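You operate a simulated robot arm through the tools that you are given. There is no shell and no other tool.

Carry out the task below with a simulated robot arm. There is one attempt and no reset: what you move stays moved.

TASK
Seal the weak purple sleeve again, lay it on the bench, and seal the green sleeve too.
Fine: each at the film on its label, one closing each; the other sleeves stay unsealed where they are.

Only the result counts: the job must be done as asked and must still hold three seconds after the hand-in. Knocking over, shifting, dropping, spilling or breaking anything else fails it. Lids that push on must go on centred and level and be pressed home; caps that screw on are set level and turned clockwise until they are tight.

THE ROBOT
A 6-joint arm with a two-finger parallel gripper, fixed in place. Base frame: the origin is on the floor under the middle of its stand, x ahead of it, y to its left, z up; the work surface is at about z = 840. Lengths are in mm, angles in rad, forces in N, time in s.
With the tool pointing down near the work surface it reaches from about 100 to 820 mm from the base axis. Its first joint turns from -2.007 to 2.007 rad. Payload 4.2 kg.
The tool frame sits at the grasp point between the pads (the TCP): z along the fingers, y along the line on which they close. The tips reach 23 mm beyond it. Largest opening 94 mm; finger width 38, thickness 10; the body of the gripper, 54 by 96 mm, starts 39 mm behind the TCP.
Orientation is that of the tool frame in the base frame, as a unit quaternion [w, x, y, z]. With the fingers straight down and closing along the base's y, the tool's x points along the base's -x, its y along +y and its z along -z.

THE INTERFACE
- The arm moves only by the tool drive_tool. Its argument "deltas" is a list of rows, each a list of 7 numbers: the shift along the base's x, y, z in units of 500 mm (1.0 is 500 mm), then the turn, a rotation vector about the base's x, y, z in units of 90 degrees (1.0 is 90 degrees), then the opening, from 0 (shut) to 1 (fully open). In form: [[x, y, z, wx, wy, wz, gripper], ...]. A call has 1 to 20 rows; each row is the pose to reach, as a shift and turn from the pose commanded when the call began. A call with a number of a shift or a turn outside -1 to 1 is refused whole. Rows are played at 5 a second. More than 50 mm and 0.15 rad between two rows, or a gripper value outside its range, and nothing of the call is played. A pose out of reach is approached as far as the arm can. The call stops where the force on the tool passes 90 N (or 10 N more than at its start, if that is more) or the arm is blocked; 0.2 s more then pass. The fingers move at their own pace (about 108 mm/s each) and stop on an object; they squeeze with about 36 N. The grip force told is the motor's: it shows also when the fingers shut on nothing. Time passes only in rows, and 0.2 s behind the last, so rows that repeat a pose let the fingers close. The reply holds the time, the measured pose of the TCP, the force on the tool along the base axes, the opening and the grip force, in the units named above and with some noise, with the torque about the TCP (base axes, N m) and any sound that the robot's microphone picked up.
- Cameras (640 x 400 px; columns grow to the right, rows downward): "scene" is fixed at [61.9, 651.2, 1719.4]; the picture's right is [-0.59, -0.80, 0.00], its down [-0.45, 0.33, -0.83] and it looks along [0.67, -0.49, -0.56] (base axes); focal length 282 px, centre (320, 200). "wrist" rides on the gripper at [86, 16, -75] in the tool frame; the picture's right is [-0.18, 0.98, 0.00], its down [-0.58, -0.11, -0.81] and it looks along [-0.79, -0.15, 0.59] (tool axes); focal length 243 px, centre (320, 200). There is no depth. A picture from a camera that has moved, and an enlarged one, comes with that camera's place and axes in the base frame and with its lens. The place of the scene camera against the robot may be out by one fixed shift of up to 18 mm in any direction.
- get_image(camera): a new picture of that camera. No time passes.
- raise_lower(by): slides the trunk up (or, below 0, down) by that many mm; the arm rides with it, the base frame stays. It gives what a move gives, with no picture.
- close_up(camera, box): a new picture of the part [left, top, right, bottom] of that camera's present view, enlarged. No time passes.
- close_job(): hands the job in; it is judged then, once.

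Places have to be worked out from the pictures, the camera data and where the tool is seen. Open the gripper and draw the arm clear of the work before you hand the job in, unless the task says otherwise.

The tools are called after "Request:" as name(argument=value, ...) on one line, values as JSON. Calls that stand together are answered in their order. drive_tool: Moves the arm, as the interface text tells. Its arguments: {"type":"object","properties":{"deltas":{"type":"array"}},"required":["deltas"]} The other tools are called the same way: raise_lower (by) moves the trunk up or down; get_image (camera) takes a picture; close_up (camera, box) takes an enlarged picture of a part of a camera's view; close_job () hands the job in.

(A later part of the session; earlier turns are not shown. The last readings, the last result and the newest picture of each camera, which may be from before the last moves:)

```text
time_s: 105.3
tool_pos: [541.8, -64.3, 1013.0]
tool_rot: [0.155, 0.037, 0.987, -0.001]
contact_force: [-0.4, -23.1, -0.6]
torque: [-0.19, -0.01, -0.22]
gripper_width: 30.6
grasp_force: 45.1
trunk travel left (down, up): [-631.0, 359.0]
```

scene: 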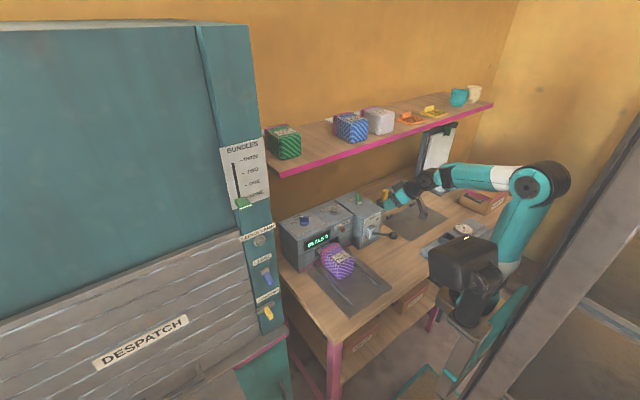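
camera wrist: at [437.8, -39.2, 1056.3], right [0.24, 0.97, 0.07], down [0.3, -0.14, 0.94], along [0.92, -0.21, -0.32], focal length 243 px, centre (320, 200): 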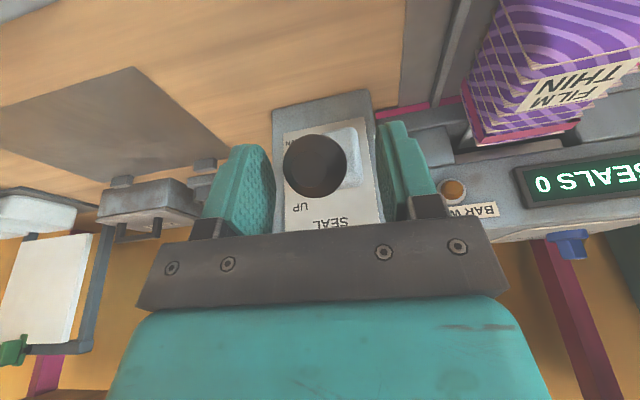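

Gripped at 30.6 mm. I swing the lever down along its arc in steps, watching force.

Request:
drive_tool(deltas=[[-0.0104, 0, -0.0176, 0, 0, 0, 0.2], [-0.0192, 0, -0.036, 0, 0, 0, 0.2], [-0.027, 0, -0.055, 0, 0, 0, 0.2], [-0.0332, 0, -0.0744, 0, 0, 0, 0.2], [-0.0382, 0, -0.0942, 0, 0, 0, 0.2]])

Request:
close_up(camera="scene", box=[280, 190, 440, 290])

```text
time_s: 106.5
tool_pos: [522.8, -65.0, 964.5]
tool_rot: [0.155, 0.036, 0.987, -0.001]
contact_force: [9.3, -22.0, 15.1]
torque: [-0.29, -1.25, 0.01]
gripper_width: 30.7
grasp_force: 45.0
trunk travel left (down, up): [-631.0, 359.0]
```

```text
4.00 times, centred on (360, 240) of scene
camera zoom: at [61.9, 651.2, 1719.4], right [-0.59, -0.8, 0.0], down [-0.45, 0.33, -0.83], along [0.67, -0.49, -0.56], focal length 1129 px, centre (160, 40)
```

zoom: 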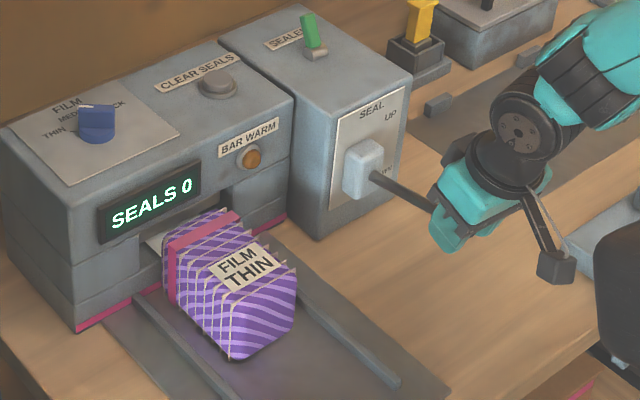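

The lever follows smoothly (≈15 N) and the jaw is coming down. I continue the arc.

Request:
drive_tool(deltas=[[-0.0036, 0, -0.0202, 0, 0, 0, 0.2], [-0.0056, 0, -0.0406, 0, 0, 0, 0.2], [-0.0064, 0, -0.061, 0, 0, 0, 0.2]])

Request:
close_up(camera="scene", box=[280, 190, 440, 290])

```text
time_s: 107.3
tool_pos: [527.8, -65.9, 937.8]
tool_rot: [0.148, 0.037, 0.988, -0.006]
contact_force: [-39.7, -42.4, 11.1]
torque: [-0.07, 0.02, -0.32]
gripper_width: 30.2
grasp_force: 45.6
out of reach, approached as far as the arm can: row 1, 2, 3
trunk travel left (down, up): [-631.0, 359.0]
```

```text
4.00 times, centred on (360, 240) of scene
camera zoom: at [61.9, 651.2, 1719.4], right [-0.59, -0.8, 0.0], down [-0.45, 0.33, -0.83], along [0.67, -0.49, -0.56], focal length 1129 px, centre (160, 40)
```

zoom: 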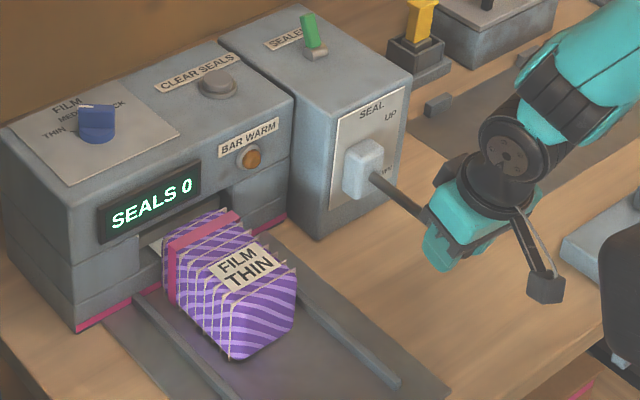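

The arm is at a limit here, but the trunk can supply the downward motion. I lower the trunk by 15 mm and check the force and the jaw.

Request:
raise_lower(by=-15)

Request:
close_up(camera="scene", box=[280, 190, 440, 290])

```text
time_s: 107.9
tool_pos: [532.6, -63.9, 924.2]
tool_rot: [0.155, 0.037, 0.987, -0.005]
contact_force: [-21.3, -48.7, 8.8]
torque: [0.0, 0.12, 0.09]
gripper_width: 30.1
grasp_force: 45.3
trunk travel left (down, up): [-616.0, 374.0]
```

```text
4.00 times, centred on (360, 240) of scene
camera zoom: at [61.9, 651.2, 1719.4], right [-0.59, -0.8, 0.0], down [-0.45, 0.33, -0.83], along [0.67, -0.49, -0.56], focal length 1129 px, centre (160, 40)
```

zoom: 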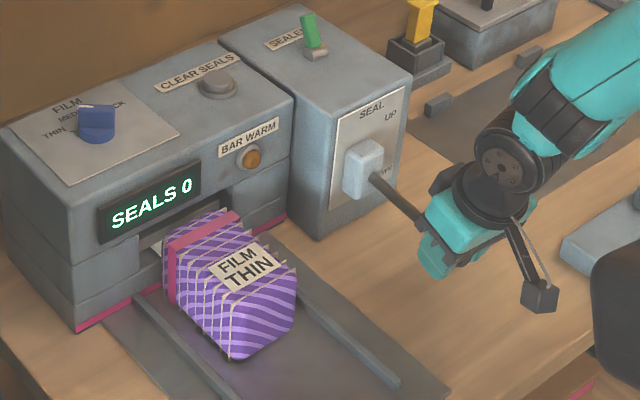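

The jaw is nearly on the tail. Forces are moderate, so I lower the trunk another 15 mm.

Request:
raise_lower(by=-15)

Request:
close_up(camera="scene", box=[280, 190, 440, 290])

```text
time_s: 108.5
tool_pos: [534.3, -62.7, 909.1]
tool_rot: [0.158, 0.036, 0.987, -0.003]
contact_force: [5.1, -35.6, 13.9]
torque: [-0.12, 0.26, 0.33]
gripper_width: 34.8
grasp_force: 17.9
trunk travel left (down, up): [-601.0, 389.0]
```

```text
4.00 times, centred on (360, 240) of scene
camera zoom: at [61.9, 651.2, 1719.4], right [-0.59, -0.8, 0.0], down [-0.45, 0.33, -0.83], along [0.67, -0.49, -0.56], focal length 1129 px, centre (160, 40)
```

zoom: 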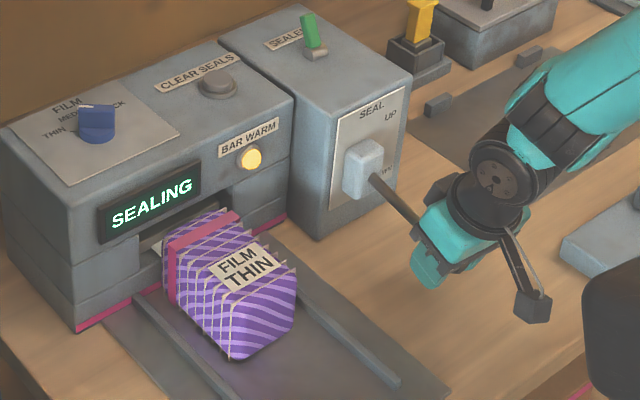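

The display reads SEALING and BAR WARM is lit. I hold the pose and wait, watching the display.

Request:
drive_tool(deltas=[[0, 0, 0, 0, 0, 0, 0.2], [0, 0, 0, 0, 0, 0, 0.2], [0, 0, 0, 0, 0, 0, 0.2], [0, 0, 0, 0, 0, 0, 0.2]])

Request:
close_up(camera="scene", box=[280, 190, 440, 290])

```text
time_s: 109.5
tool_pos: [532.4, -63.7, 908.8]
tool_rot: [0.155, 0.036, 0.987, -0.003]
contact_force: [4.9, -34.9, 14.7]
torque: [-0.01, 0.11, 0.25]
gripper_width: 34.4
grasp_force: 17.3
trunk travel left (down, up): [-601.0, 389.0]
```

```text
4.00 times, centred on (360, 240) of scene
camera zoom: at [61.9, 651.2, 1719.4], right [-0.59, -0.8, 0.0], down [-0.45, 0.33, -0.83], along [0.67, -0.49, -0.56], focal length 1129 px, centre (160, 40)
```

zoom: 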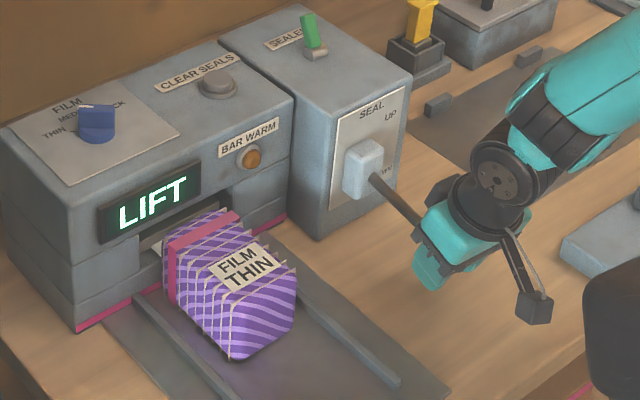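

It now says LIFT and the lamp is out – the seal is done. I raise the lever by raising the trunk 30 mm first.

Request:
raise_lower(by=30)

Request:
close_up(camera="scene", box=[280, 190, 440, 290])

Request:
get_image(camera="wrist")

```text
time_s: 110.3
tool_pos: [531.5, -62.5, 939.5]
tool_rot: [0.154, 0.037, 0.987, -0.003]
contact_force: [-12.2, -35.1, 12.6]
torque: [0.13, -0.31, -0.01]
gripper_width: 34.5
grasp_force: 17.3
trunk travel left (down, up): [-631.0, 359.0]
```

```text
4.00 times, centred on (360, 240) of scene
camera zoom: at [61.9, 651.2, 1719.4], right [-0.59, -0.8, 0.0], down [-0.45, 0.33, -0.83], along [0.67, -0.49, -0.56], focal length 1129 px, centre (160, 40)
```

zoom: 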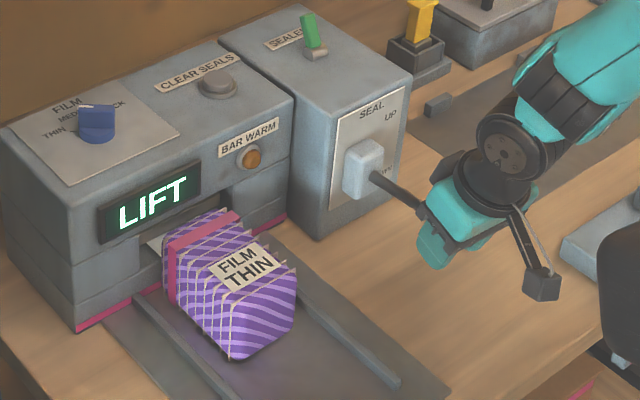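

```text
taken
camera wrist: at [428.1, -38.8, 983.5], right [0.25, 0.97, 0.06], down [0.3, -0.14, 0.94], along [0.92, -0.21, -0.32], focal length 243 px, centre (320, 200)
```

wrist: 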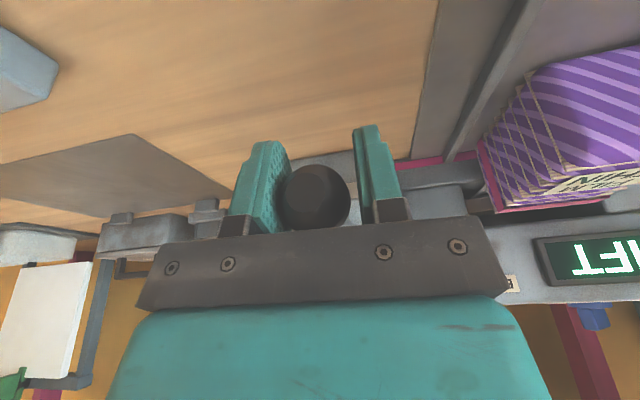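

The lever comes up with the hand. I continue the upward arc with the arm.

Request:
drive_tool(deltas=[[0.0034, 0, 0.015, 0, 0, 0, 0.2], [0.0068, 0, 0.03, 0, 0, 0, 0.2], [0.0118, 0, 0.045, 0, 0, 0, 0.2], [0.0168, 0, 0.06, 0, 0, 0, 0.2], [0.0232, 0, 0.074, 0, 0, 0, 0.2], [0.0296, 0, 0.0876, 0, 0, 0, 0.2]])

Request:
close_up(camera="scene", box=[280, 190, 440, 290])

Request:
get_image(camera="wrist")

```text
time_s: 111.7
tool_pos: [548.3, -63.3, 982.7]
tool_rot: [0.154, 0.038, 0.987, -0.002]
contact_force: [-3.3, -36.1, -0.6]
torque: [0.41, 0.46, 0.28]
gripper_width: 35.1
grasp_force: 18.0
trunk travel left (down, up): [-631.0, 359.0]
```

```text
4.00 times, centred on (360, 240) of scene
camera zoom: at [61.9, 651.2, 1719.4], right [-0.59, -0.8, 0.0], down [-0.45, 0.33, -0.83], along [0.67, -0.49, -0.56], focal length 1129 px, centre (160, 40)
```

zoom: 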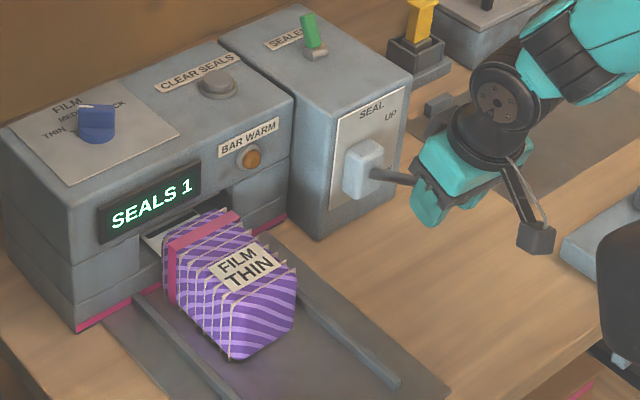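

```text
taken
camera wrist: at [444.2, -38.7, 1027.2], right [0.25, 0.97, 0.06], down [0.3, -0.14, 0.94], along [0.92, -0.21, -0.32], focal length 243 px, centre (320, 200)
```

wrist: 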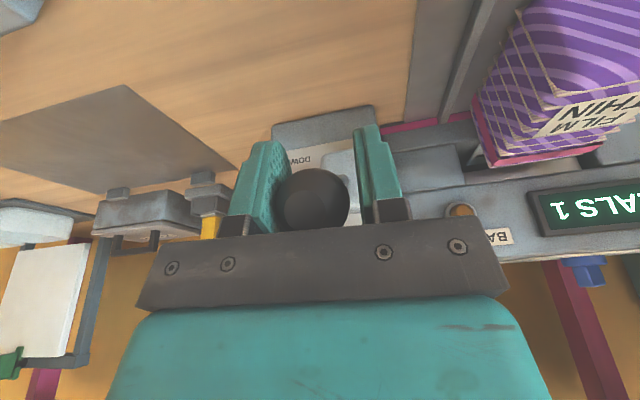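

"SEALS 1" – the purple sleeve is sealed. I raise the lever the rest of the way to UP.

Request:
drive_tool(deltas=[[0.007, 0, 0.014, 0, 0, 0, 0.2], [0.014, 0, 0.027, 0, 0, 0, 0.2], [0.02, 0, 0.038, 0, 0, 0, 0.2], [0.026, 0, 0.048, 0, 0, 0, 0.2]])

Request:
get_image(camera="wrist")

Request:
close_up(camera="scene", box=[280, 190, 440, 290])

```text
time_s: 112.7
tool_pos: [559.8, -64.0, 1005.1]
tool_rot: [0.153, 0.036, 0.988, -0.003]
contact_force: [-10.6, -38.4, -16.1]
torque: [0.1, -0.21, 0.49]
gripper_width: 35.9
grasp_force: 19.2
trunk travel left (down, up): [-631.0, 359.0]
```

```text
taken
camera wrist: at [456.4, -39.0, 1050.3], right [0.25, 0.97, 0.06], down [0.3, -0.14, 0.94], along [0.92, -0.21, -0.32], focal length 243 px, centre (320, 200)
```

wrist: 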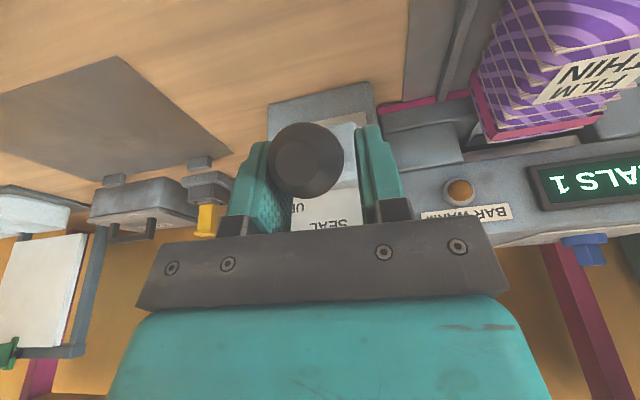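

```text
4.00 times, centred on (360, 240) of scene
camera zoom: at [61.9, 651.2, 1719.4], right [-0.59, -0.8, 0.0], down [-0.45, 0.33, -0.83], along [0.67, -0.49, -0.56], focal length 1129 px, centre (160, 40)
```

zoom: 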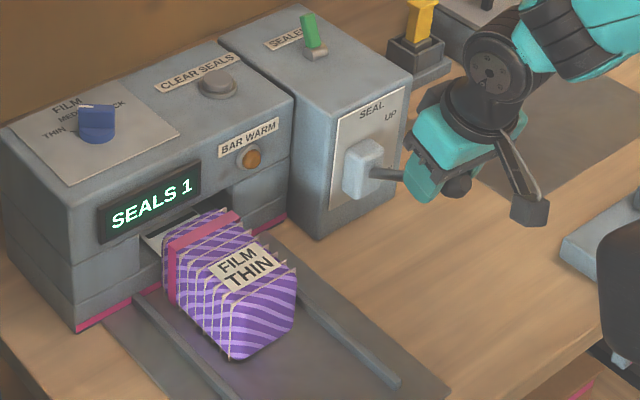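

Lever is up again ("SEALS 1"). I open the hand and rise clear of the ball.

Request:
drive_tool(deltas=[[0, 0, 0, 0, 0, 0, 0.5], [0, 0, 0, 0, 0, 0, 0.6], [0.005, 0, 0.03, 0, 0, 0, 0.6], [0.01, 0, 0.08, 0, 0, 0, 0.6], [0.01, 0, 0.15, 0, 0, 0, 0.6], [0.01, 0, 0.22, 0, 0, 0, 0.6]])

Request:
close_up(camera="scene", box=[280, 170, 440, 290])

```text
time_s: 114.1
tool_pos: [564.7, -60.1, 1117.5]
tool_rot: [0.154, 0.034, 0.988, 0.001]
contact_force: [-0.5, -0.1, 0.4]
torque: [-0.02, 0.0, 0.04]
gripper_width: 56.4
grasp_force: 0.1
trunk travel left (down, up): [-631.0, 359.0]
```

```text
3.33 times, centred on (360, 230) of scene
camera zoom: at [61.9, 651.2, 1719.4], right [-0.59, -0.8, 0.0], down [-0.45, 0.33, -0.83], along [0.67, -0.49, -0.56], focal length 941 px, centre (187, 100)
```

zoom: 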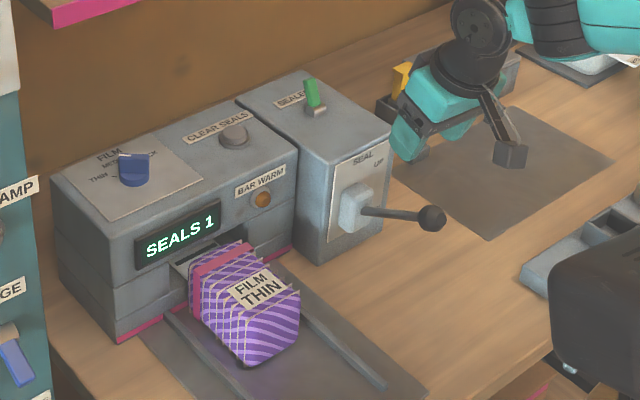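

The lever is fully up. I move toward a place above the purple sleeve, tilting to ~30° at heading 0, fingers fully open.

Request:
drive_tool(deltas=[[0.01, 0.04, 0.02, 0, -0.02, 0.01, 1.0], [0.03, 0.09, 0.04, 0, -0.04, 0.02, 1.0], [0.06, 0.14, 0.05, 0, -0.06, 0.03, 1.0], [0.09, 0.19, 0.06, 0, -0.08, 0.04, 1.0], [0.11, 0.24, 0.064, 0, -0.1, 0.045, 1.0], [0.13, 0.29, 0.064, 0, -0.12, 0.045, 1.0], [0.15, 0.33, 0.064, 0, -0.136, 0.045, 1.0], [0.17, 0.364, 0.064, 0, -0.136, 0.045, 1.0]])

Request:
get_image(camera="wrist")

Request:
get_image(camera="scene")

```text
time_s: 115.9
tool_pos: [651.1, 122.8, 1149.1]
tool_rot: [0.259, 0.0, 0.966, 0.01]
contact_force: [0.0, 0.4, -0.3]
torque: [0.01, 0.02, 0.03]
gripper_width: 93.9
grasp_force: 0.1
trunk travel left (down, up): [-631.0, 359.0]
```

```text
taken
camera wrist: at [538.7, 139.3, 1170.0], right [0.15, 0.98, 0.11], down [0.1, -0.13, 0.99], along [0.98, -0.14, -0.12], focal length 243 px, centre (320, 200)
```

wrist: 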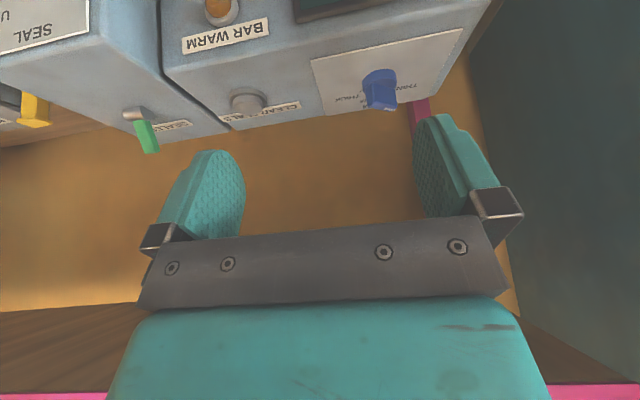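

```text
taken
```

scene: 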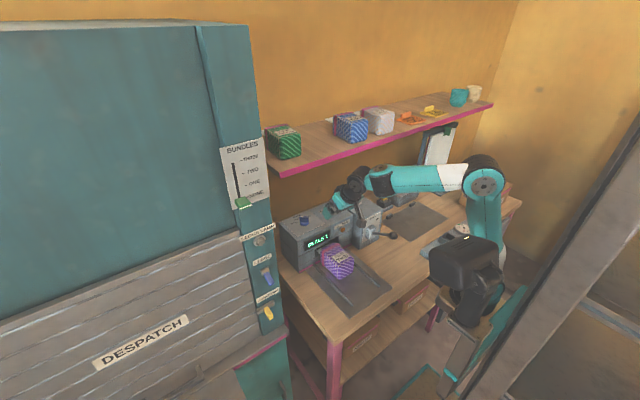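

Pose reached without flags. I lower the trunk by 170 mm so the arm can work at bench level (fingers end just above the sleeve's top at z ≈ 932).

Request:
raise_lower(by=-170)

Request:
get_image(camera="wrist")

Request:
get_image(camera="scene")

```text
time_s: 117.8
tool_pos: [650.8, 122.6, 978.1]
tool_rot: [0.26, 0.0, 0.966, 0.01]
contact_force: [0.4, -0.2, -0.1]
torque: [0.0, 0.0, 0.0]
gripper_width: 94.1
grasp_force: 0.1
trunk travel left (down, up): [-461.0, 529.0]
```

```text
taken
camera wrist: at [538.7, 139.1, 1000.0], right [0.15, 0.98, 0.11], down [0.1, -0.13, 0.99], along [0.98, -0.14, -0.12], focal length 243 px, centre (320, 200)
```

wrist: 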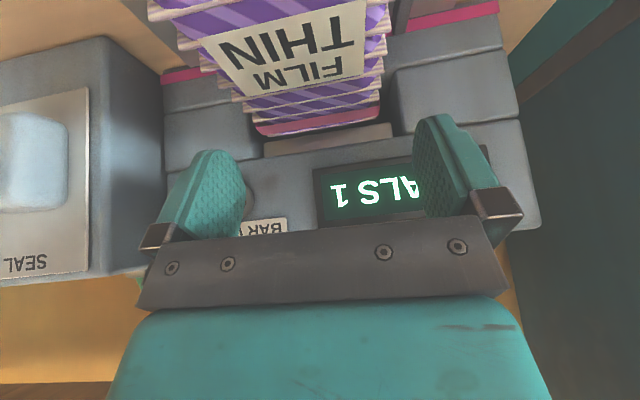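

```text
taken
```

scene: 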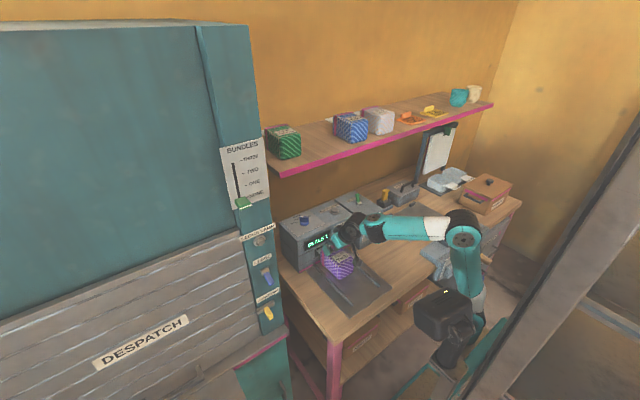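

I need the sleeve's exact width and centre, so I zoom in on both views.

Request:
close_up(camera="wrist", box=[130, 0, 430, 190])

Request:
close_up(camera="scene", box=[290, 200, 400, 300])

```text
2.11 times, centred on (280, 95) of wrist
camera zoom: at [538.7, 139.1, 1000.0], right [0.15, 0.98, 0.11], down [0.1, -0.13, 0.99], along [0.98, -0.14, -0.12], focal length 511 px, centre (404, 421)
```

zoom: 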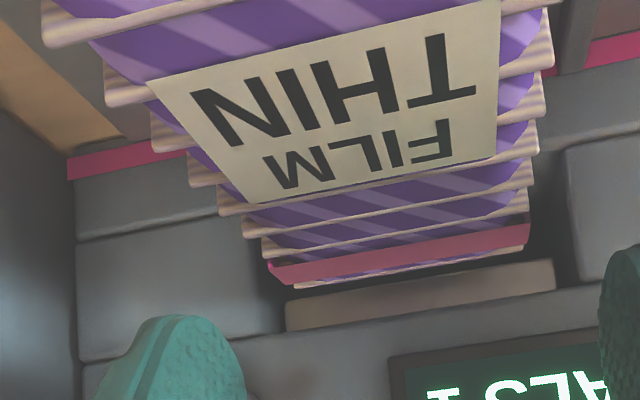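

```text
4.00 times, centred on (345, 250) of scene
camera zoom: at [61.9, 651.2, 1719.4], right [-0.59, -0.8, 0.0], down [-0.45, 0.33, -0.83], along [0.67, -0.49, -0.56], focal length 1129 px, centre (220, 0)
```

zoom: 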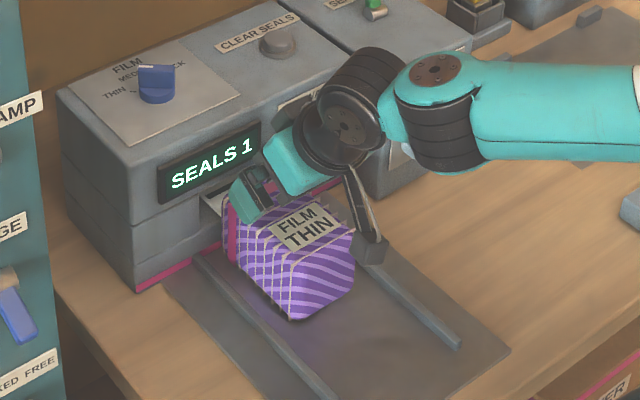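

Sleeve: top z ≈ 931, y 85…161 (76 mm wide, centre 123), x 600…~700. I descend to z 918 with the fingers astride it.

Request:
drive_tool(deltas=[[0, 0, -0.03, 0, 0, 0, 1.0], [0, 0, -0.06, 0, 0, 0, 1.0], [0, 0, -0.09, 0, 0, 0, 1.0], [0, 0, -0.12, 0, 0, 0, 1.0], [0, 0, -0.12, 0, 0, 0, 1.0]])

Request:
get_image(camera="wrist")

```text
time_s: 119.0
tool_pos: [650.3, 123.5, 918.4]
tool_rot: [0.259, 0.0, 0.966, 0.009]
contact_force: [-0.1, 0.0, -0.3]
torque: [0.01, 0.0, 0.0]
gripper_width: 94.2
grasp_force: 0.1
trunk travel left (down, up): [-461.0, 529.0]
```

```text
taken
camera wrist: at [539.0, 139.1, 939.5], right [0.15, 0.98, 0.11], down [0.1, -0.13, 0.99], along [0.98, -0.14, -0.12], focal length 243 px, centre (320, 200)
```

wrist: 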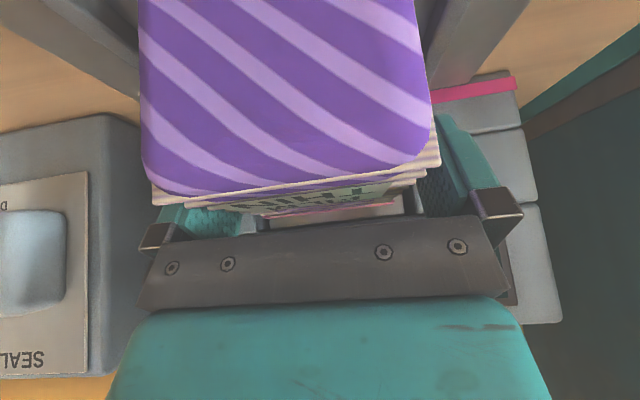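

The fingers straddle the sleeve without contact. I close on it.

Request:
drive_tool(deltas=[[0, 0, 0, 0, 0, 0, 0.8], [0, 0, 0, 0, 0, 0, 0.7], [0, 0, 0, 0, 0, 0, 0.6], [0, 0, 0, 0, 0, 0, 0.6], [0, 0, 0, 0, 0, 0, 0.6]])

Request:
get_image(camera="wrist")

Request:
close_up(camera="scene", box=[290, 200, 400, 300])

```text
time_s: 120.2
tool_pos: [651.0, 123.1, 918.4]
tool_rot: [0.259, 0.0, 0.966, 0.009]
contact_force: [0.2, 0.1, 0.3]
torque: [-0.13, -0.03, -0.01]
gripper_width: 80.1
grasp_force: 36.0
trunk travel left (down, up): [-461.0, 529.0]
```

```text
taken
camera wrist: at [539.0, 139.1, 939.7], right [0.15, 0.98, 0.11], down [0.1, -0.13, 0.99], along [0.98, -0.14, -0.12], focal length 243 px, centre (320, 200)
```

wrist: 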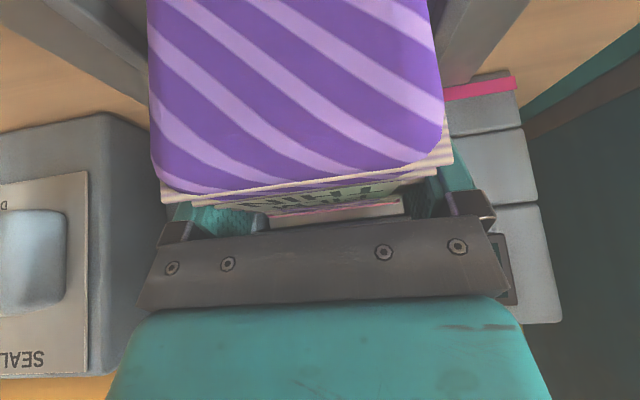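

```text
4.00 times, centred on (345, 250) of scene
camera zoom: at [61.9, 651.2, 1719.4], right [-0.59, -0.8, 0.0], down [-0.45, 0.33, -0.83], along [0.67, -0.49, -0.56], focal length 1129 px, centre (220, 0)
```

zoom: 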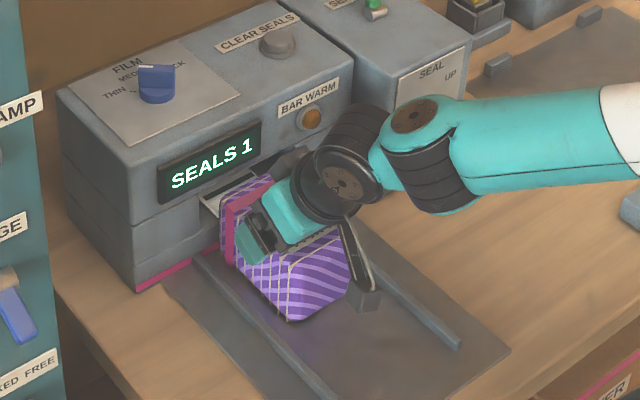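

Gripped at 80 mm. I lift 4 mm and draw the sleeve straight back 120 mm to withdraw its tail from the slot.

Request:
drive_tool(deltas=[[0, 0, 0.004, 0, 0, 0, 0.6], [0, 0, 0.008, 0, 0, 0, 0.6], [-0.02, 0, 0.008, 0, 0, 0, 0.6], [-0.05, 0, 0.008, 0, 0, 0, 0.6], [-0.08, 0, 0.008, 0, 0, 0, 0.6]])

Request:
close_up(camera="scene", box=[290, 200, 400, 300])

```text
time_s: 121.4
tool_pos: [610.0, 122.4, 923.9]
tool_rot: [0.259, 0.0, 0.966, 0.009]
contact_force: [-0.3, 0.1, -3.6]
torque: [0.01, 0.01, 0.06]
gripper_width: 79.7
grasp_force: 35.9
trunk travel left (down, up): [-461.0, 529.0]
```

```text
4.00 times, centred on (345, 250) of scene
camera zoom: at [61.9, 651.2, 1719.4], right [-0.59, -0.8, 0.0], down [-0.45, 0.33, -0.83], along [0.67, -0.49, -0.56], focal length 1129 px, centre (220, 0)
```

zoom: 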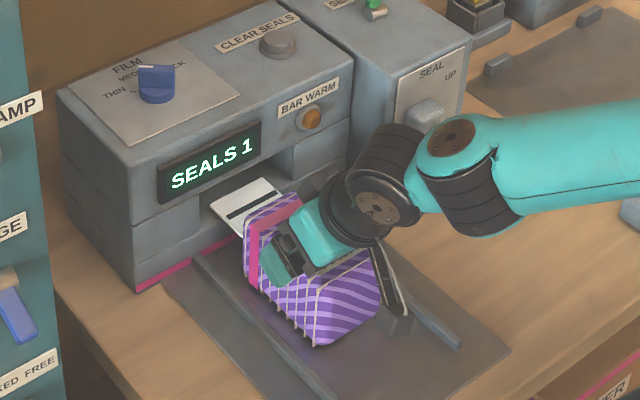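

The tail now bears a solid seal line. I pull back another 60 mm clear of the jaws and lift a little.

Request:
drive_tool(deltas=[[-0.04, 0, 0, 0, 0, 0, 0.6], [-0.08, 0, 0.005, 0, 0, 0, 0.6], [-0.12, 0, 0.02, 0, 0, 0, 0.6], [-0.13, 0, 0.05, 0, 0, 0, 0.6], [-0.13, 0, 0.08, 0, 0, 0, 0.6]])

Request:
close_up(camera="scene", box=[280, 190, 440, 310])

```text
time_s: 122.6
tool_pos: [543.8, 123.9, 963.5]
tool_rot: [0.259, 0.0, 0.966, 0.009]
contact_force: [-0.1, 0.3, -1.5]
torque: [0.0, 0.03, 0.02]
gripper_width: 80.0
grasp_force: 36.1
trunk travel left (down, up): [-461.0, 529.0]
```

```text
3.33 times, centred on (360, 250) of scene
camera zoom: at [61.9, 651.2, 1719.4], right [-0.59, -0.8, 0.0], down [-0.45, 0.33, -0.83], along [0.67, -0.49, -0.56], focal length 941 px, centre (187, 33)
```

zoom: 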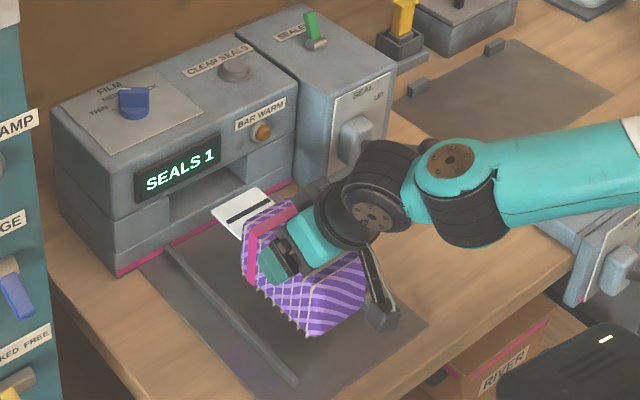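

The sleeve hangs free. I raise the trunk by 180 mm to carry it over the lever.

Request:
raise_lower(by=180)

```text
time_s: 124.6
tool_pos: [546.7, 123.0, 1143.0]
tool_rot: [0.259, 0.0, 0.966, 0.009]
contact_force: [-0.6, -0.1, -3.4]
torque: [-0.02, 0.0, -0.02]
gripper_width: 80.3
grasp_force: 35.7
trunk travel left (down, up): [-641.0, 349.0]
```

Now I traverse toward the free wood at about [590, −180], first half, with a slight positive heading to stay within joint limits.

Request:
drive_tool(deltas=[[0.01, -0.07, 0, 0, 0, 0.02, 0.6], [0.02, -0.15, 0, 0, 0, 0.05, 0.6], [0.03, -0.23, 0, 0, 0, 0.08, 0.6], [0.04, -0.31, 0, 0, 0, 0.11, 0.6], [0.06, -0.38, 0, 0, 0, 0.14, 0.6]])

Request:
get_image(camera="scene")

```text
time_s: 125.8
tool_pos: [576.9, -66.3, 1143.6]
tool_rot: [0.256, -0.108, 0.96, 0.039]
contact_force: [0.1, -0.8, -2.6]
torque: [-0.02, 0.03, -0.04]
gripper_width: 79.7
grasp_force: 35.8
trunk travel left (down, up): [-641.0, 349.0]
```

```text
taken
```

scene: 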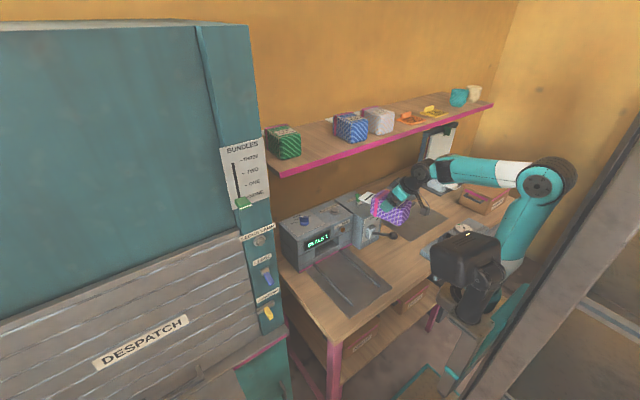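

No flags. I continue to [575, −190], easing the heading to about 5°, still high.

Request:
drive_tool(deltas=[[0, -0.06, 0, 0, 0, -0.02, 0.6], [-0.001, -0.12, 0, 0, 0, -0.04, 0.6], [-0.002, -0.18, 0, 0, 0, -0.06, 0.6], [-0.003, -0.247, 0, 0, 0, -0.085, 0.6], [-0.003, -0.247, 0, 0, 0, -0.085, 0.6]])

Request:
get_image(camera="scene")

Request:
get_image(camera="wrist")

```text
time_s: 127.0
tool_pos: [574.4, -190.9, 1143.1]
tool_rot: [0.257, -0.042, 0.965, 0.021]
contact_force: [-0.4, 0.3, -2.0]
torque: [-0.01, 0.02, 0.01]
gripper_width: 80.0
grasp_force: 36.6
trunk travel left (down, up): [-641.0, 349.0]
```

```text
taken
```

scene: 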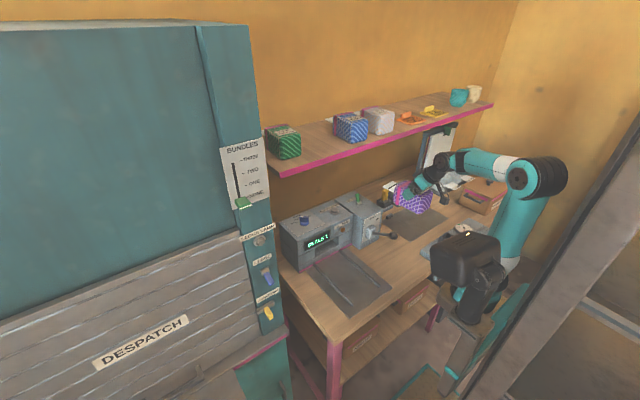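

```text
taken
camera wrist: at [461.8, -184.5, 1164.9], right [0.07, 0.99, 0.11], down [0.11, -0.12, 0.99], along [0.99, -0.06, -0.12], focal length 243 px, centre (320, 200)
```

wrist: 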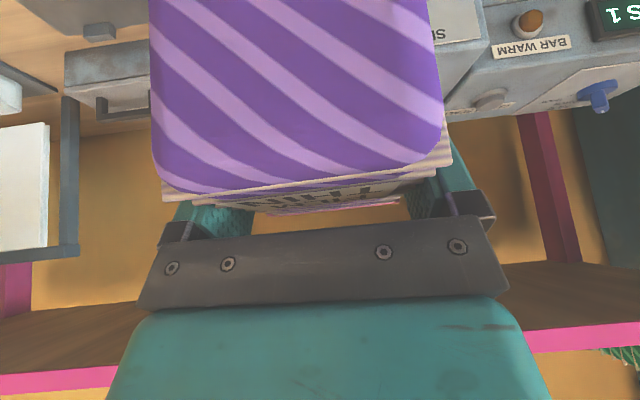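

Free of flags; the target is clear wood between the lever module, the grey mat (edge y ≈ −250) and the press. I lower the trunk by 205 mm.

Request:
raise_lower(by=-205)

Request:
get_image(camera="scene")

Request:
close_up(camera="scene", box=[340, 190, 480, 300])

```text
time_s: 129.2
tool_pos: [574.2, -189.4, 938.5]
tool_rot: [0.258, -0.042, 0.965, 0.021]
contact_force: [-14.6, 1.6, 13.3]
torque: [-0.64, -0.26, 0.28]
gripper_width: 79.6
grasp_force: 35.9
trunk travel left (down, up): [-436.0, 554.0]
```

```text
taken
```

scene: 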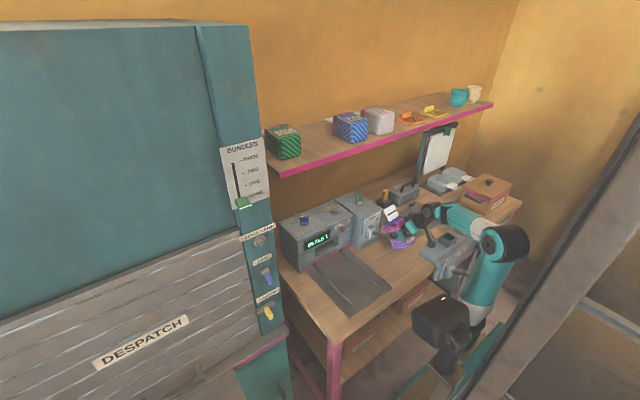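

```text
3.64 times, centred on (410, 245) of scene
camera zoom: at [61.9, 651.2, 1719.4], right [-0.59, -0.8, 0.0], down [-0.45, 0.33, -0.83], along [0.67, -0.49, -0.56], focal length 1026 px, centre (-7, 36)
```

zoom: 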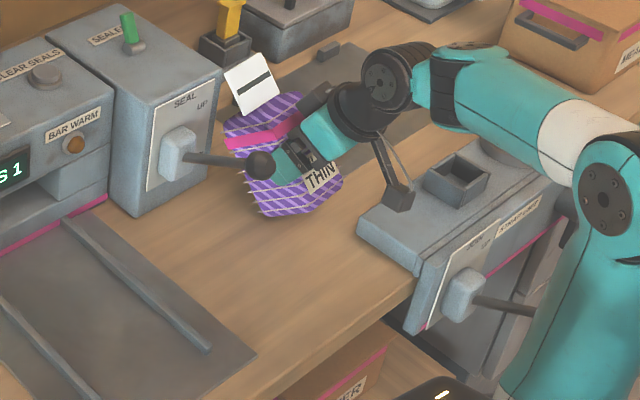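

Contact: the tail's corner seems to have caught on the lever module's top edge, pitching the sleeve in the grip. I raise the trunk 100 mm to free it and look.

Request:
raise_lower(by=100)

Request:
close_up(camera="scene", box=[340, 160, 480, 270])

Request:
get_image(camera="wrist")

```text
time_s: 130.6
tool_pos: [574.4, -193.1, 1038.3]
tool_rot: [0.258, -0.042, 0.965, 0.02]
contact_force: [-0.3, 0.1, -2.7]
torque: [-0.02, 0.05, 0.02]
gripper_width: 79.8
grasp_force: 35.7
trunk travel left (down, up): [-536.0, 454.0]
```

```text
3.64 times, centred on (410, 215) of scene
camera zoom: at [61.9, 651.2, 1719.4], right [-0.59, -0.8, 0.0], down [-0.45, 0.33, -0.83], along [0.67, -0.49, -0.56], focal length 1026 px, centre (-7, 146)
```

zoom: 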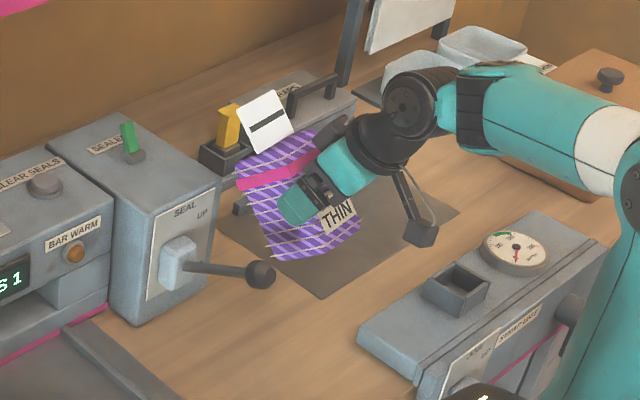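

```text
taken
camera wrist: at [461.8, -186.4, 1059.8], right [0.07, 0.99, 0.11], down [0.11, -0.12, 0.99], along [0.99, -0.06, -0.12], focal length 243 px, centre (320, 200)
```

wrist: 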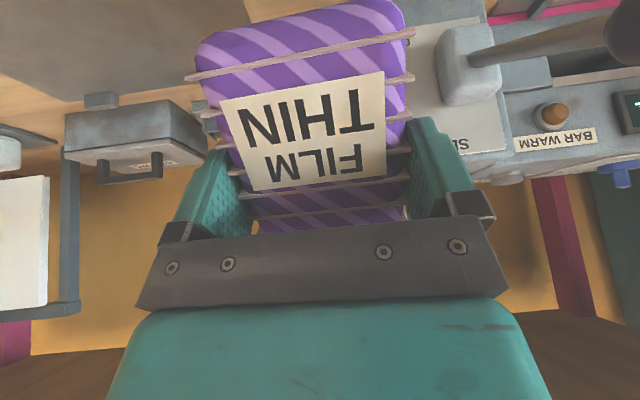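

The sleeve has pitched about 56° tail-up in the grip. I will turn the tool back (through vertical to about 15° backward) so that the sleeve is nearly level again, after moving slightly away from the module.

Request:
drive_tool(deltas=[[0.008, -0.012, 0.0, 0, 0, 0, 0.6], [0.016, -0.024, 0.01, -0.005, 0.06, 0, 0.6], [0.016, -0.024, 0.02, -0.0105, 0.12, 0, 0.6], [0.016, -0.024, 0.03, -0.0157, 0.18, 0, 0.6], [0.016, -0.024, 0.03, -0.021, 0.24, 0, 0.6]])

Request:
close_up(camera="scene", box=[340, 160, 480, 270])

```text
time_s: 131.8
tool_pos: [582.5, -205.6, 1053.3]
tool_rot: [0.071, -0.042, 0.997, 0.012]
contact_force: [-0.7, -0.5, -2.2]
torque: [0.0, 0.01, 0.03]
gripper_width: 79.8
grasp_force: 36.1
trunk travel left (down, up): [-536.0, 454.0]
```

```text
3.64 times, centred on (410, 215) of scene
camera zoom: at [61.9, 651.2, 1719.4], right [-0.59, -0.8, 0.0], down [-0.45, 0.33, -0.83], along [0.67, -0.49, -0.56], focal length 1026 px, centre (-7, 146)
```

zoom: 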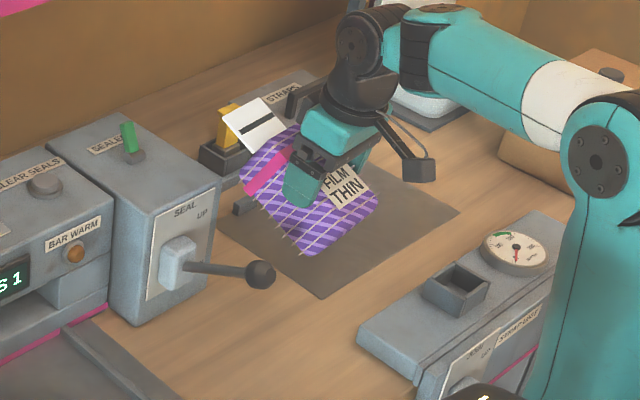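

Working without flags; the sleeve is levelling. I continue the rotation by another 23°.

Request:
drive_tool(deltas=[[0, 0, 0, -0.0055, 0.06, 0, 0.6], [0, 0, 0, -0.011, 0.12, 0, 0.6], [0, 0, 0, -0.016, 0.18, 0, 0.6], [0, 0, 0, -0.022, 0.25, 0, 0.6]])

Request:
close_up(camera="scene", box=[340, 160, 480, 270])

Request:
get_image(camera="wrist")

```text
time_s: 132.8
tool_pos: [582.6, -203.5, 1053.8]
tool_rot: [-0.124, -0.042, 0.991, 0.003]
contact_force: [0.1, -0.6, -1.9]
torque: [0.0, -0.04, 0.0]
gripper_width: 79.8
grasp_force: 35.7
trunk travel left (down, up): [-536.0, 454.0]
```

```text
3.64 times, centred on (410, 215) of scene
camera zoom: at [61.9, 651.2, 1719.4], right [-0.59, -0.8, 0.0], down [-0.45, 0.33, -0.83], along [0.67, -0.49, -0.56], focal length 1026 px, centre (-7, 146)
```

zoom: 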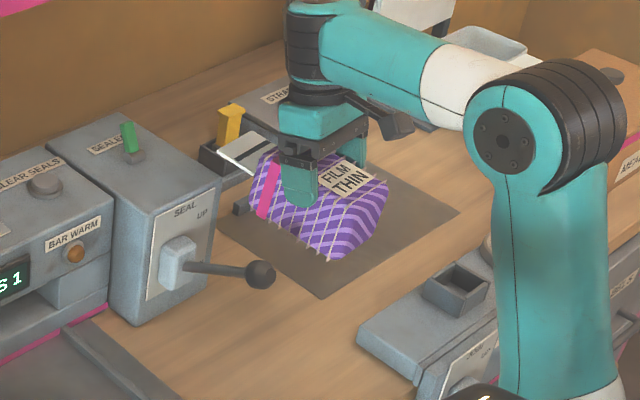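

```text
taken
camera wrist: at [516.1, -194.1, 1147.6], right [0.1, 0.99, -0.03], down [0.77, -0.06, 0.64], along [0.63, -0.09, -0.77], focal length 243 px, centre (320, 200)
```

wrist: 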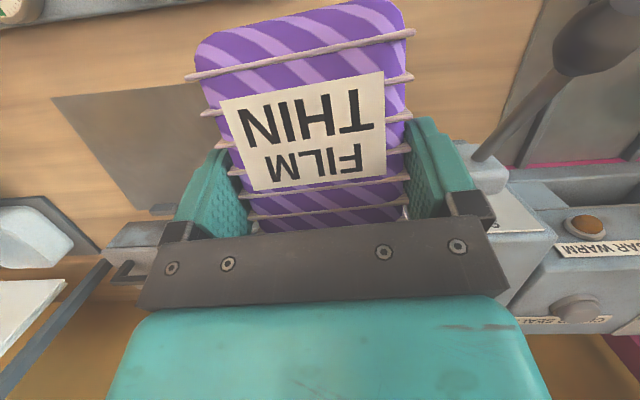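

The sleeve looks nearly level now. I zoom in to judge its attitude.

Request:
close_up(camera="scene", box=[385, 185, 435, 235])

```text
8.00 times, centred on (410, 210) of scene
camera zoom: at [61.9, 651.2, 1719.4], right [-0.59, -0.8, 0.0], down [-0.45, 0.33, -0.83], along [0.67, -0.49, -0.56], focal length 2258 px, centre (-400, 120)
```

zoom: 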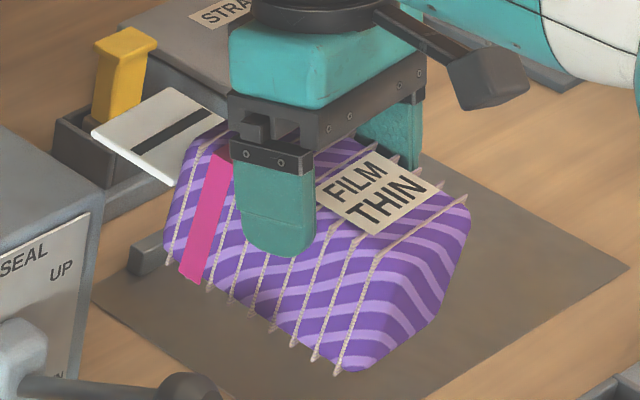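

It is only about 10° tail-up now. I shift 12 mm toward the robot for clearance to the module, then lower the trunk by 110 mm.

Request:
drive_tool(deltas=[[-0.012, -0.004, 0, 0, 0, 0, 0.6], [-0.024, -0.004, 0, 0, 0, 0, 0.6]])

Request:
raise_lower(by=-110)

Request:
close_up(camera="scene", box=[360, 190, 450, 270])

```text
time_s: 133.3
tool_pos: [569.7, -206.4, 1052.6]
tool_rot: [-0.125, -0.039, 0.991, 0.002]
contact_force: [-0.3, 0.3, -3.4]
torque: [0.05, 0.03, 0.0]
gripper_width: 79.6
grasp_force: 36.3
trunk travel left (down, up): [-536.0, 454.0]
```

```text
time_s: 134.8
tool_pos: [570.0, -206.5, 942.8]
tool_rot: [-0.125, -0.04, 0.991, 0.003]
contact_force: [0.0, -0.2, -2.8]
torque: [-0.03, 0.0, -0.01]
gripper_width: 79.6
grasp_force: 35.9
trunk travel left (down, up): [-426.0, 564.0]
```

```text
5.00 times, centred on (405, 230) of scene
camera zoom: at [61.9, 651.2, 1719.4], right [-0.59, -0.8, 0.0], down [-0.45, 0.33, -0.83], along [0.67, -0.49, -0.56], focal length 1411 px, centre (-105, 50)
```

zoom: 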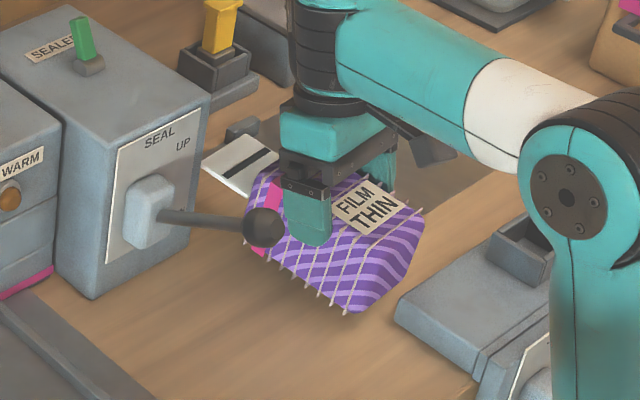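

Clear of everything. I descend gently with the arm until the sleeve touches the bench.

Request:
drive_tool(deltas=[[0, 0, -0.01, 0, 0, 0, 0.6], [0, 0, -0.02, 0, 0, 0, 0.6], [0, 0, -0.03, 0, 0, 0, 0.6]])

```text
time_s: 135.6
tool_pos: [571.5, -206.8, 928.9]
tool_rot: [-0.125, -0.041, 0.991, 0.003]
contact_force: [-0.4, 0.4, -3.1]
torque: [-0.03, 0.03, 0.03]
gripper_width: 79.5
grasp_force: 36.0
trunk travel left (down, up): [-426.0, 564.0]
```

Still free at z 929. A little further down.

Request:
drive_tool(deltas=[[0, 0, -0.006, 0, 0, 0, 0.6], [0, 0, -0.012, 0, 0, 0, 0.6], [0, 0, -0.018, 0, 0, 0, 0.6]])

```text
time_s: 136.4
tool_pos: [570.8, -206.2, 921.0]
tool_rot: [-0.123, -0.039, 0.992, 0.003]
contact_force: [1.1, -2.3, 14.2]
torque: [-0.81, 0.87, 0.1]
gripper_width: 79.5
grasp_force: 36.0
trunk travel left (down, up): [-426.0, 564.0]
```

Contact at z ≈ 921 (14 N). I press down a few more millimetres to bring it level.

Request:
drive_tool(deltas=[[0, 0, -0.005, 0, 0, 0, 0.6], [0, 0, -0.008, 0, 0, 0, 0.6]])

Request:
close_up(camera="scene", box=[370, 200, 440, 260])

```text
time_s: 137.0
tool_pos: [571.6, -207.1, 916.6]
tool_rot: [-0.124, -0.04, 0.991, 0.002]
contact_force: [9.0, 3.2, 22.7]
torque: [-0.97, 0.78, 0.25]
gripper_width: 80.4
grasp_force: 36.0
trunk travel left (down, up): [-426.0, 564.0]
```

```text
6.67 times, centred on (405, 230) of scene
camera zoom: at [61.9, 651.2, 1719.4], right [-0.59, -0.8, 0.0], down [-0.45, 0.33, -0.83], along [0.67, -0.49, -0.56], focal length 1882 px, centre (-247, 0)
```

zoom: 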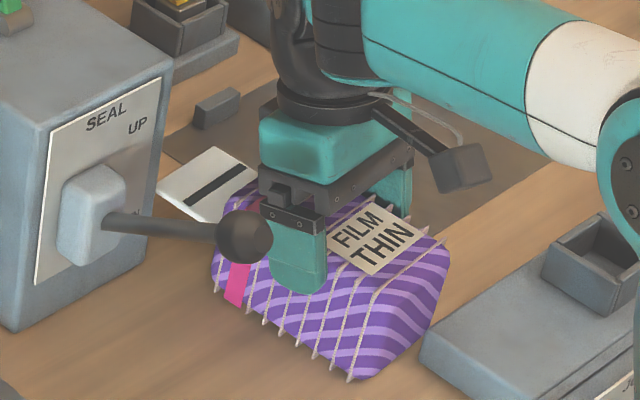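

It rests on the bench beside the press. I release it.

Request:
drive_tool(deltas=[[0, 0, 0.002, 0, 0, 0, 0.85], [0, 0, 0.004, 0, 0, 0, 0.9], [0, 0, 0.004, 0, 0, 0, 1.0], [0, 0, 0.004, 0, 0, 0, 1.0]])

Request:
close_up(camera="scene", box=[370, 200, 440, 260])

Request:
get_image(camera="wrist")

```text
time_s: 138.0
tool_pos: [570.1, -206.5, 916.9]
tool_rot: [-0.124, -0.04, 0.991, 0.002]
contact_force: [0.1, -0.1, -0.1]
torque: [-0.02, -0.01, -0.01]
gripper_width: 94.0
grasp_force: 0.1
trunk travel left (down, up): [-426.0, 564.0]
```

```text
6.67 times, centred on (405, 230) of scene
camera zoom: at [61.9, 651.2, 1719.4], right [-0.59, -0.8, 0.0], down [-0.45, 0.33, -0.83], along [0.67, -0.49, -0.56], focal length 1882 px, centre (-247, 0)
```

zoom: 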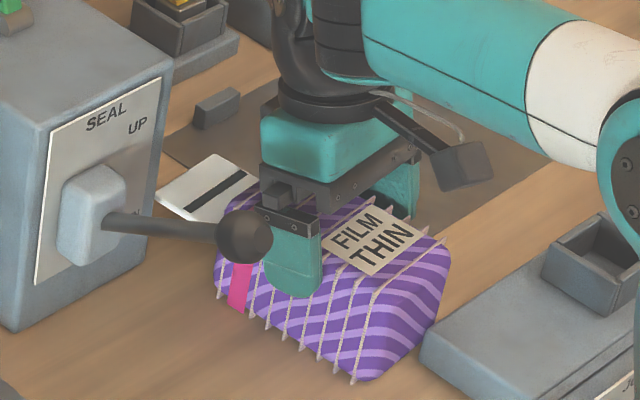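

```text
taken
camera wrist: at [504.6, -196.4, 1011.1], right [0.1, 0.99, -0.03], down [0.77, -0.06, 0.64], along [0.63, -0.09, -0.77], focal length 243 px, centre (320, 200)
```

wrist: 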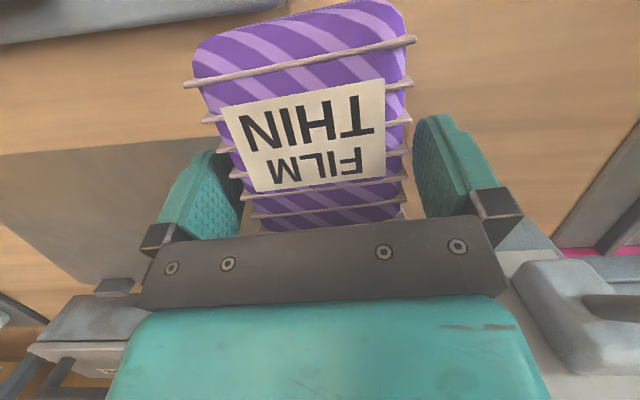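

The purple sleeve lies flat on the wood. I raise the trunk 230 mm straight up, clear of everything.

Request:
raise_lower(by=230)

Request:
close_up(camera="scene", box=[340, 180, 480, 290])

```text
time_s: 140.4
tool_pos: [570.8, -206.5, 1147.2]
tool_rot: [-0.125, -0.04, 0.991, 0.003]
contact_force: [-0.2, 0.4, 0.0]
torque: [0.01, 0.02, 0.0]
gripper_width: 94.1
grasp_force: 0.1
trunk travel left (down, up): [-656.0, 334.0]
```

```text
3.64 times, centred on (410, 235) of scene
camera zoom: at [61.9, 651.2, 1719.4], right [-0.59, -0.8, 0.0], down [-0.45, 0.33, -0.83], along [0.67, -0.49, -0.56], focal length 1026 px, centre (-7, 73)
```

zoom: 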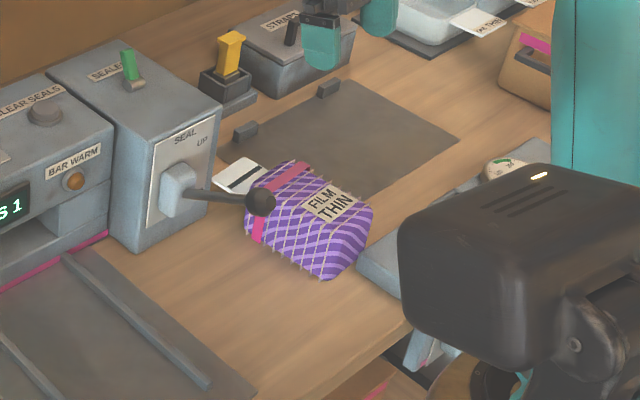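

The purple sleeve lies flat on open wood. Next the knob: I tilt the tool forward again to ~40° along this heading while moving back toward the sealer.

Request:
drive_tool(deltas=[[0, 0.02, 0.01, 0.0075, -0.085, 0, 0.5], [0, 0.05, 0.02, 0.015, -0.17, 0, 0.5], [0, 0.08, 0.03, 0.0225, -0.256, 0, 0.5], [0, 0.11, 0.03, 0.03, -0.342, 0, 0.5], [0, 0.14, 0.03, 0.037, -0.427, 0, 0.5], [0, 0.17, 0.03, 0.045, -0.513, 0, 0.5], [0, 0.21, 0.03, 0.0523, -0.598, 0, 0.5]])

Request:
get_image(camera="scene")

```text
time_s: 142.0
tool_pos: [571.8, -101.8, 1161.8]
tool_rot: [0.341, -0.042, 0.939, 0.025]
contact_force: [0.4, -0.3, 0.3]
torque: [0.03, 0.05, -0.02]
gripper_width: 46.9
grasp_force: 0.1
trunk travel left (down, up): [-656.0, 334.0]
```

```text
taken
```

scene: 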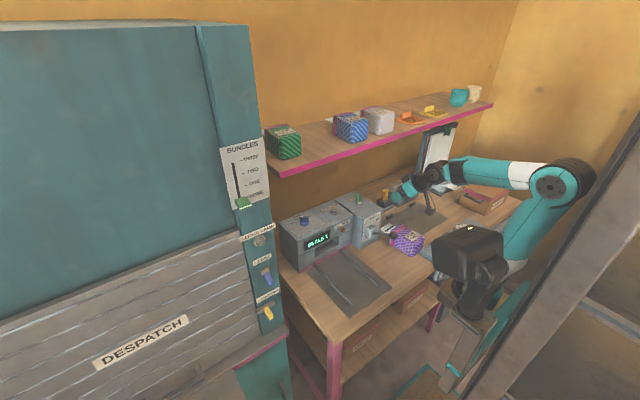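

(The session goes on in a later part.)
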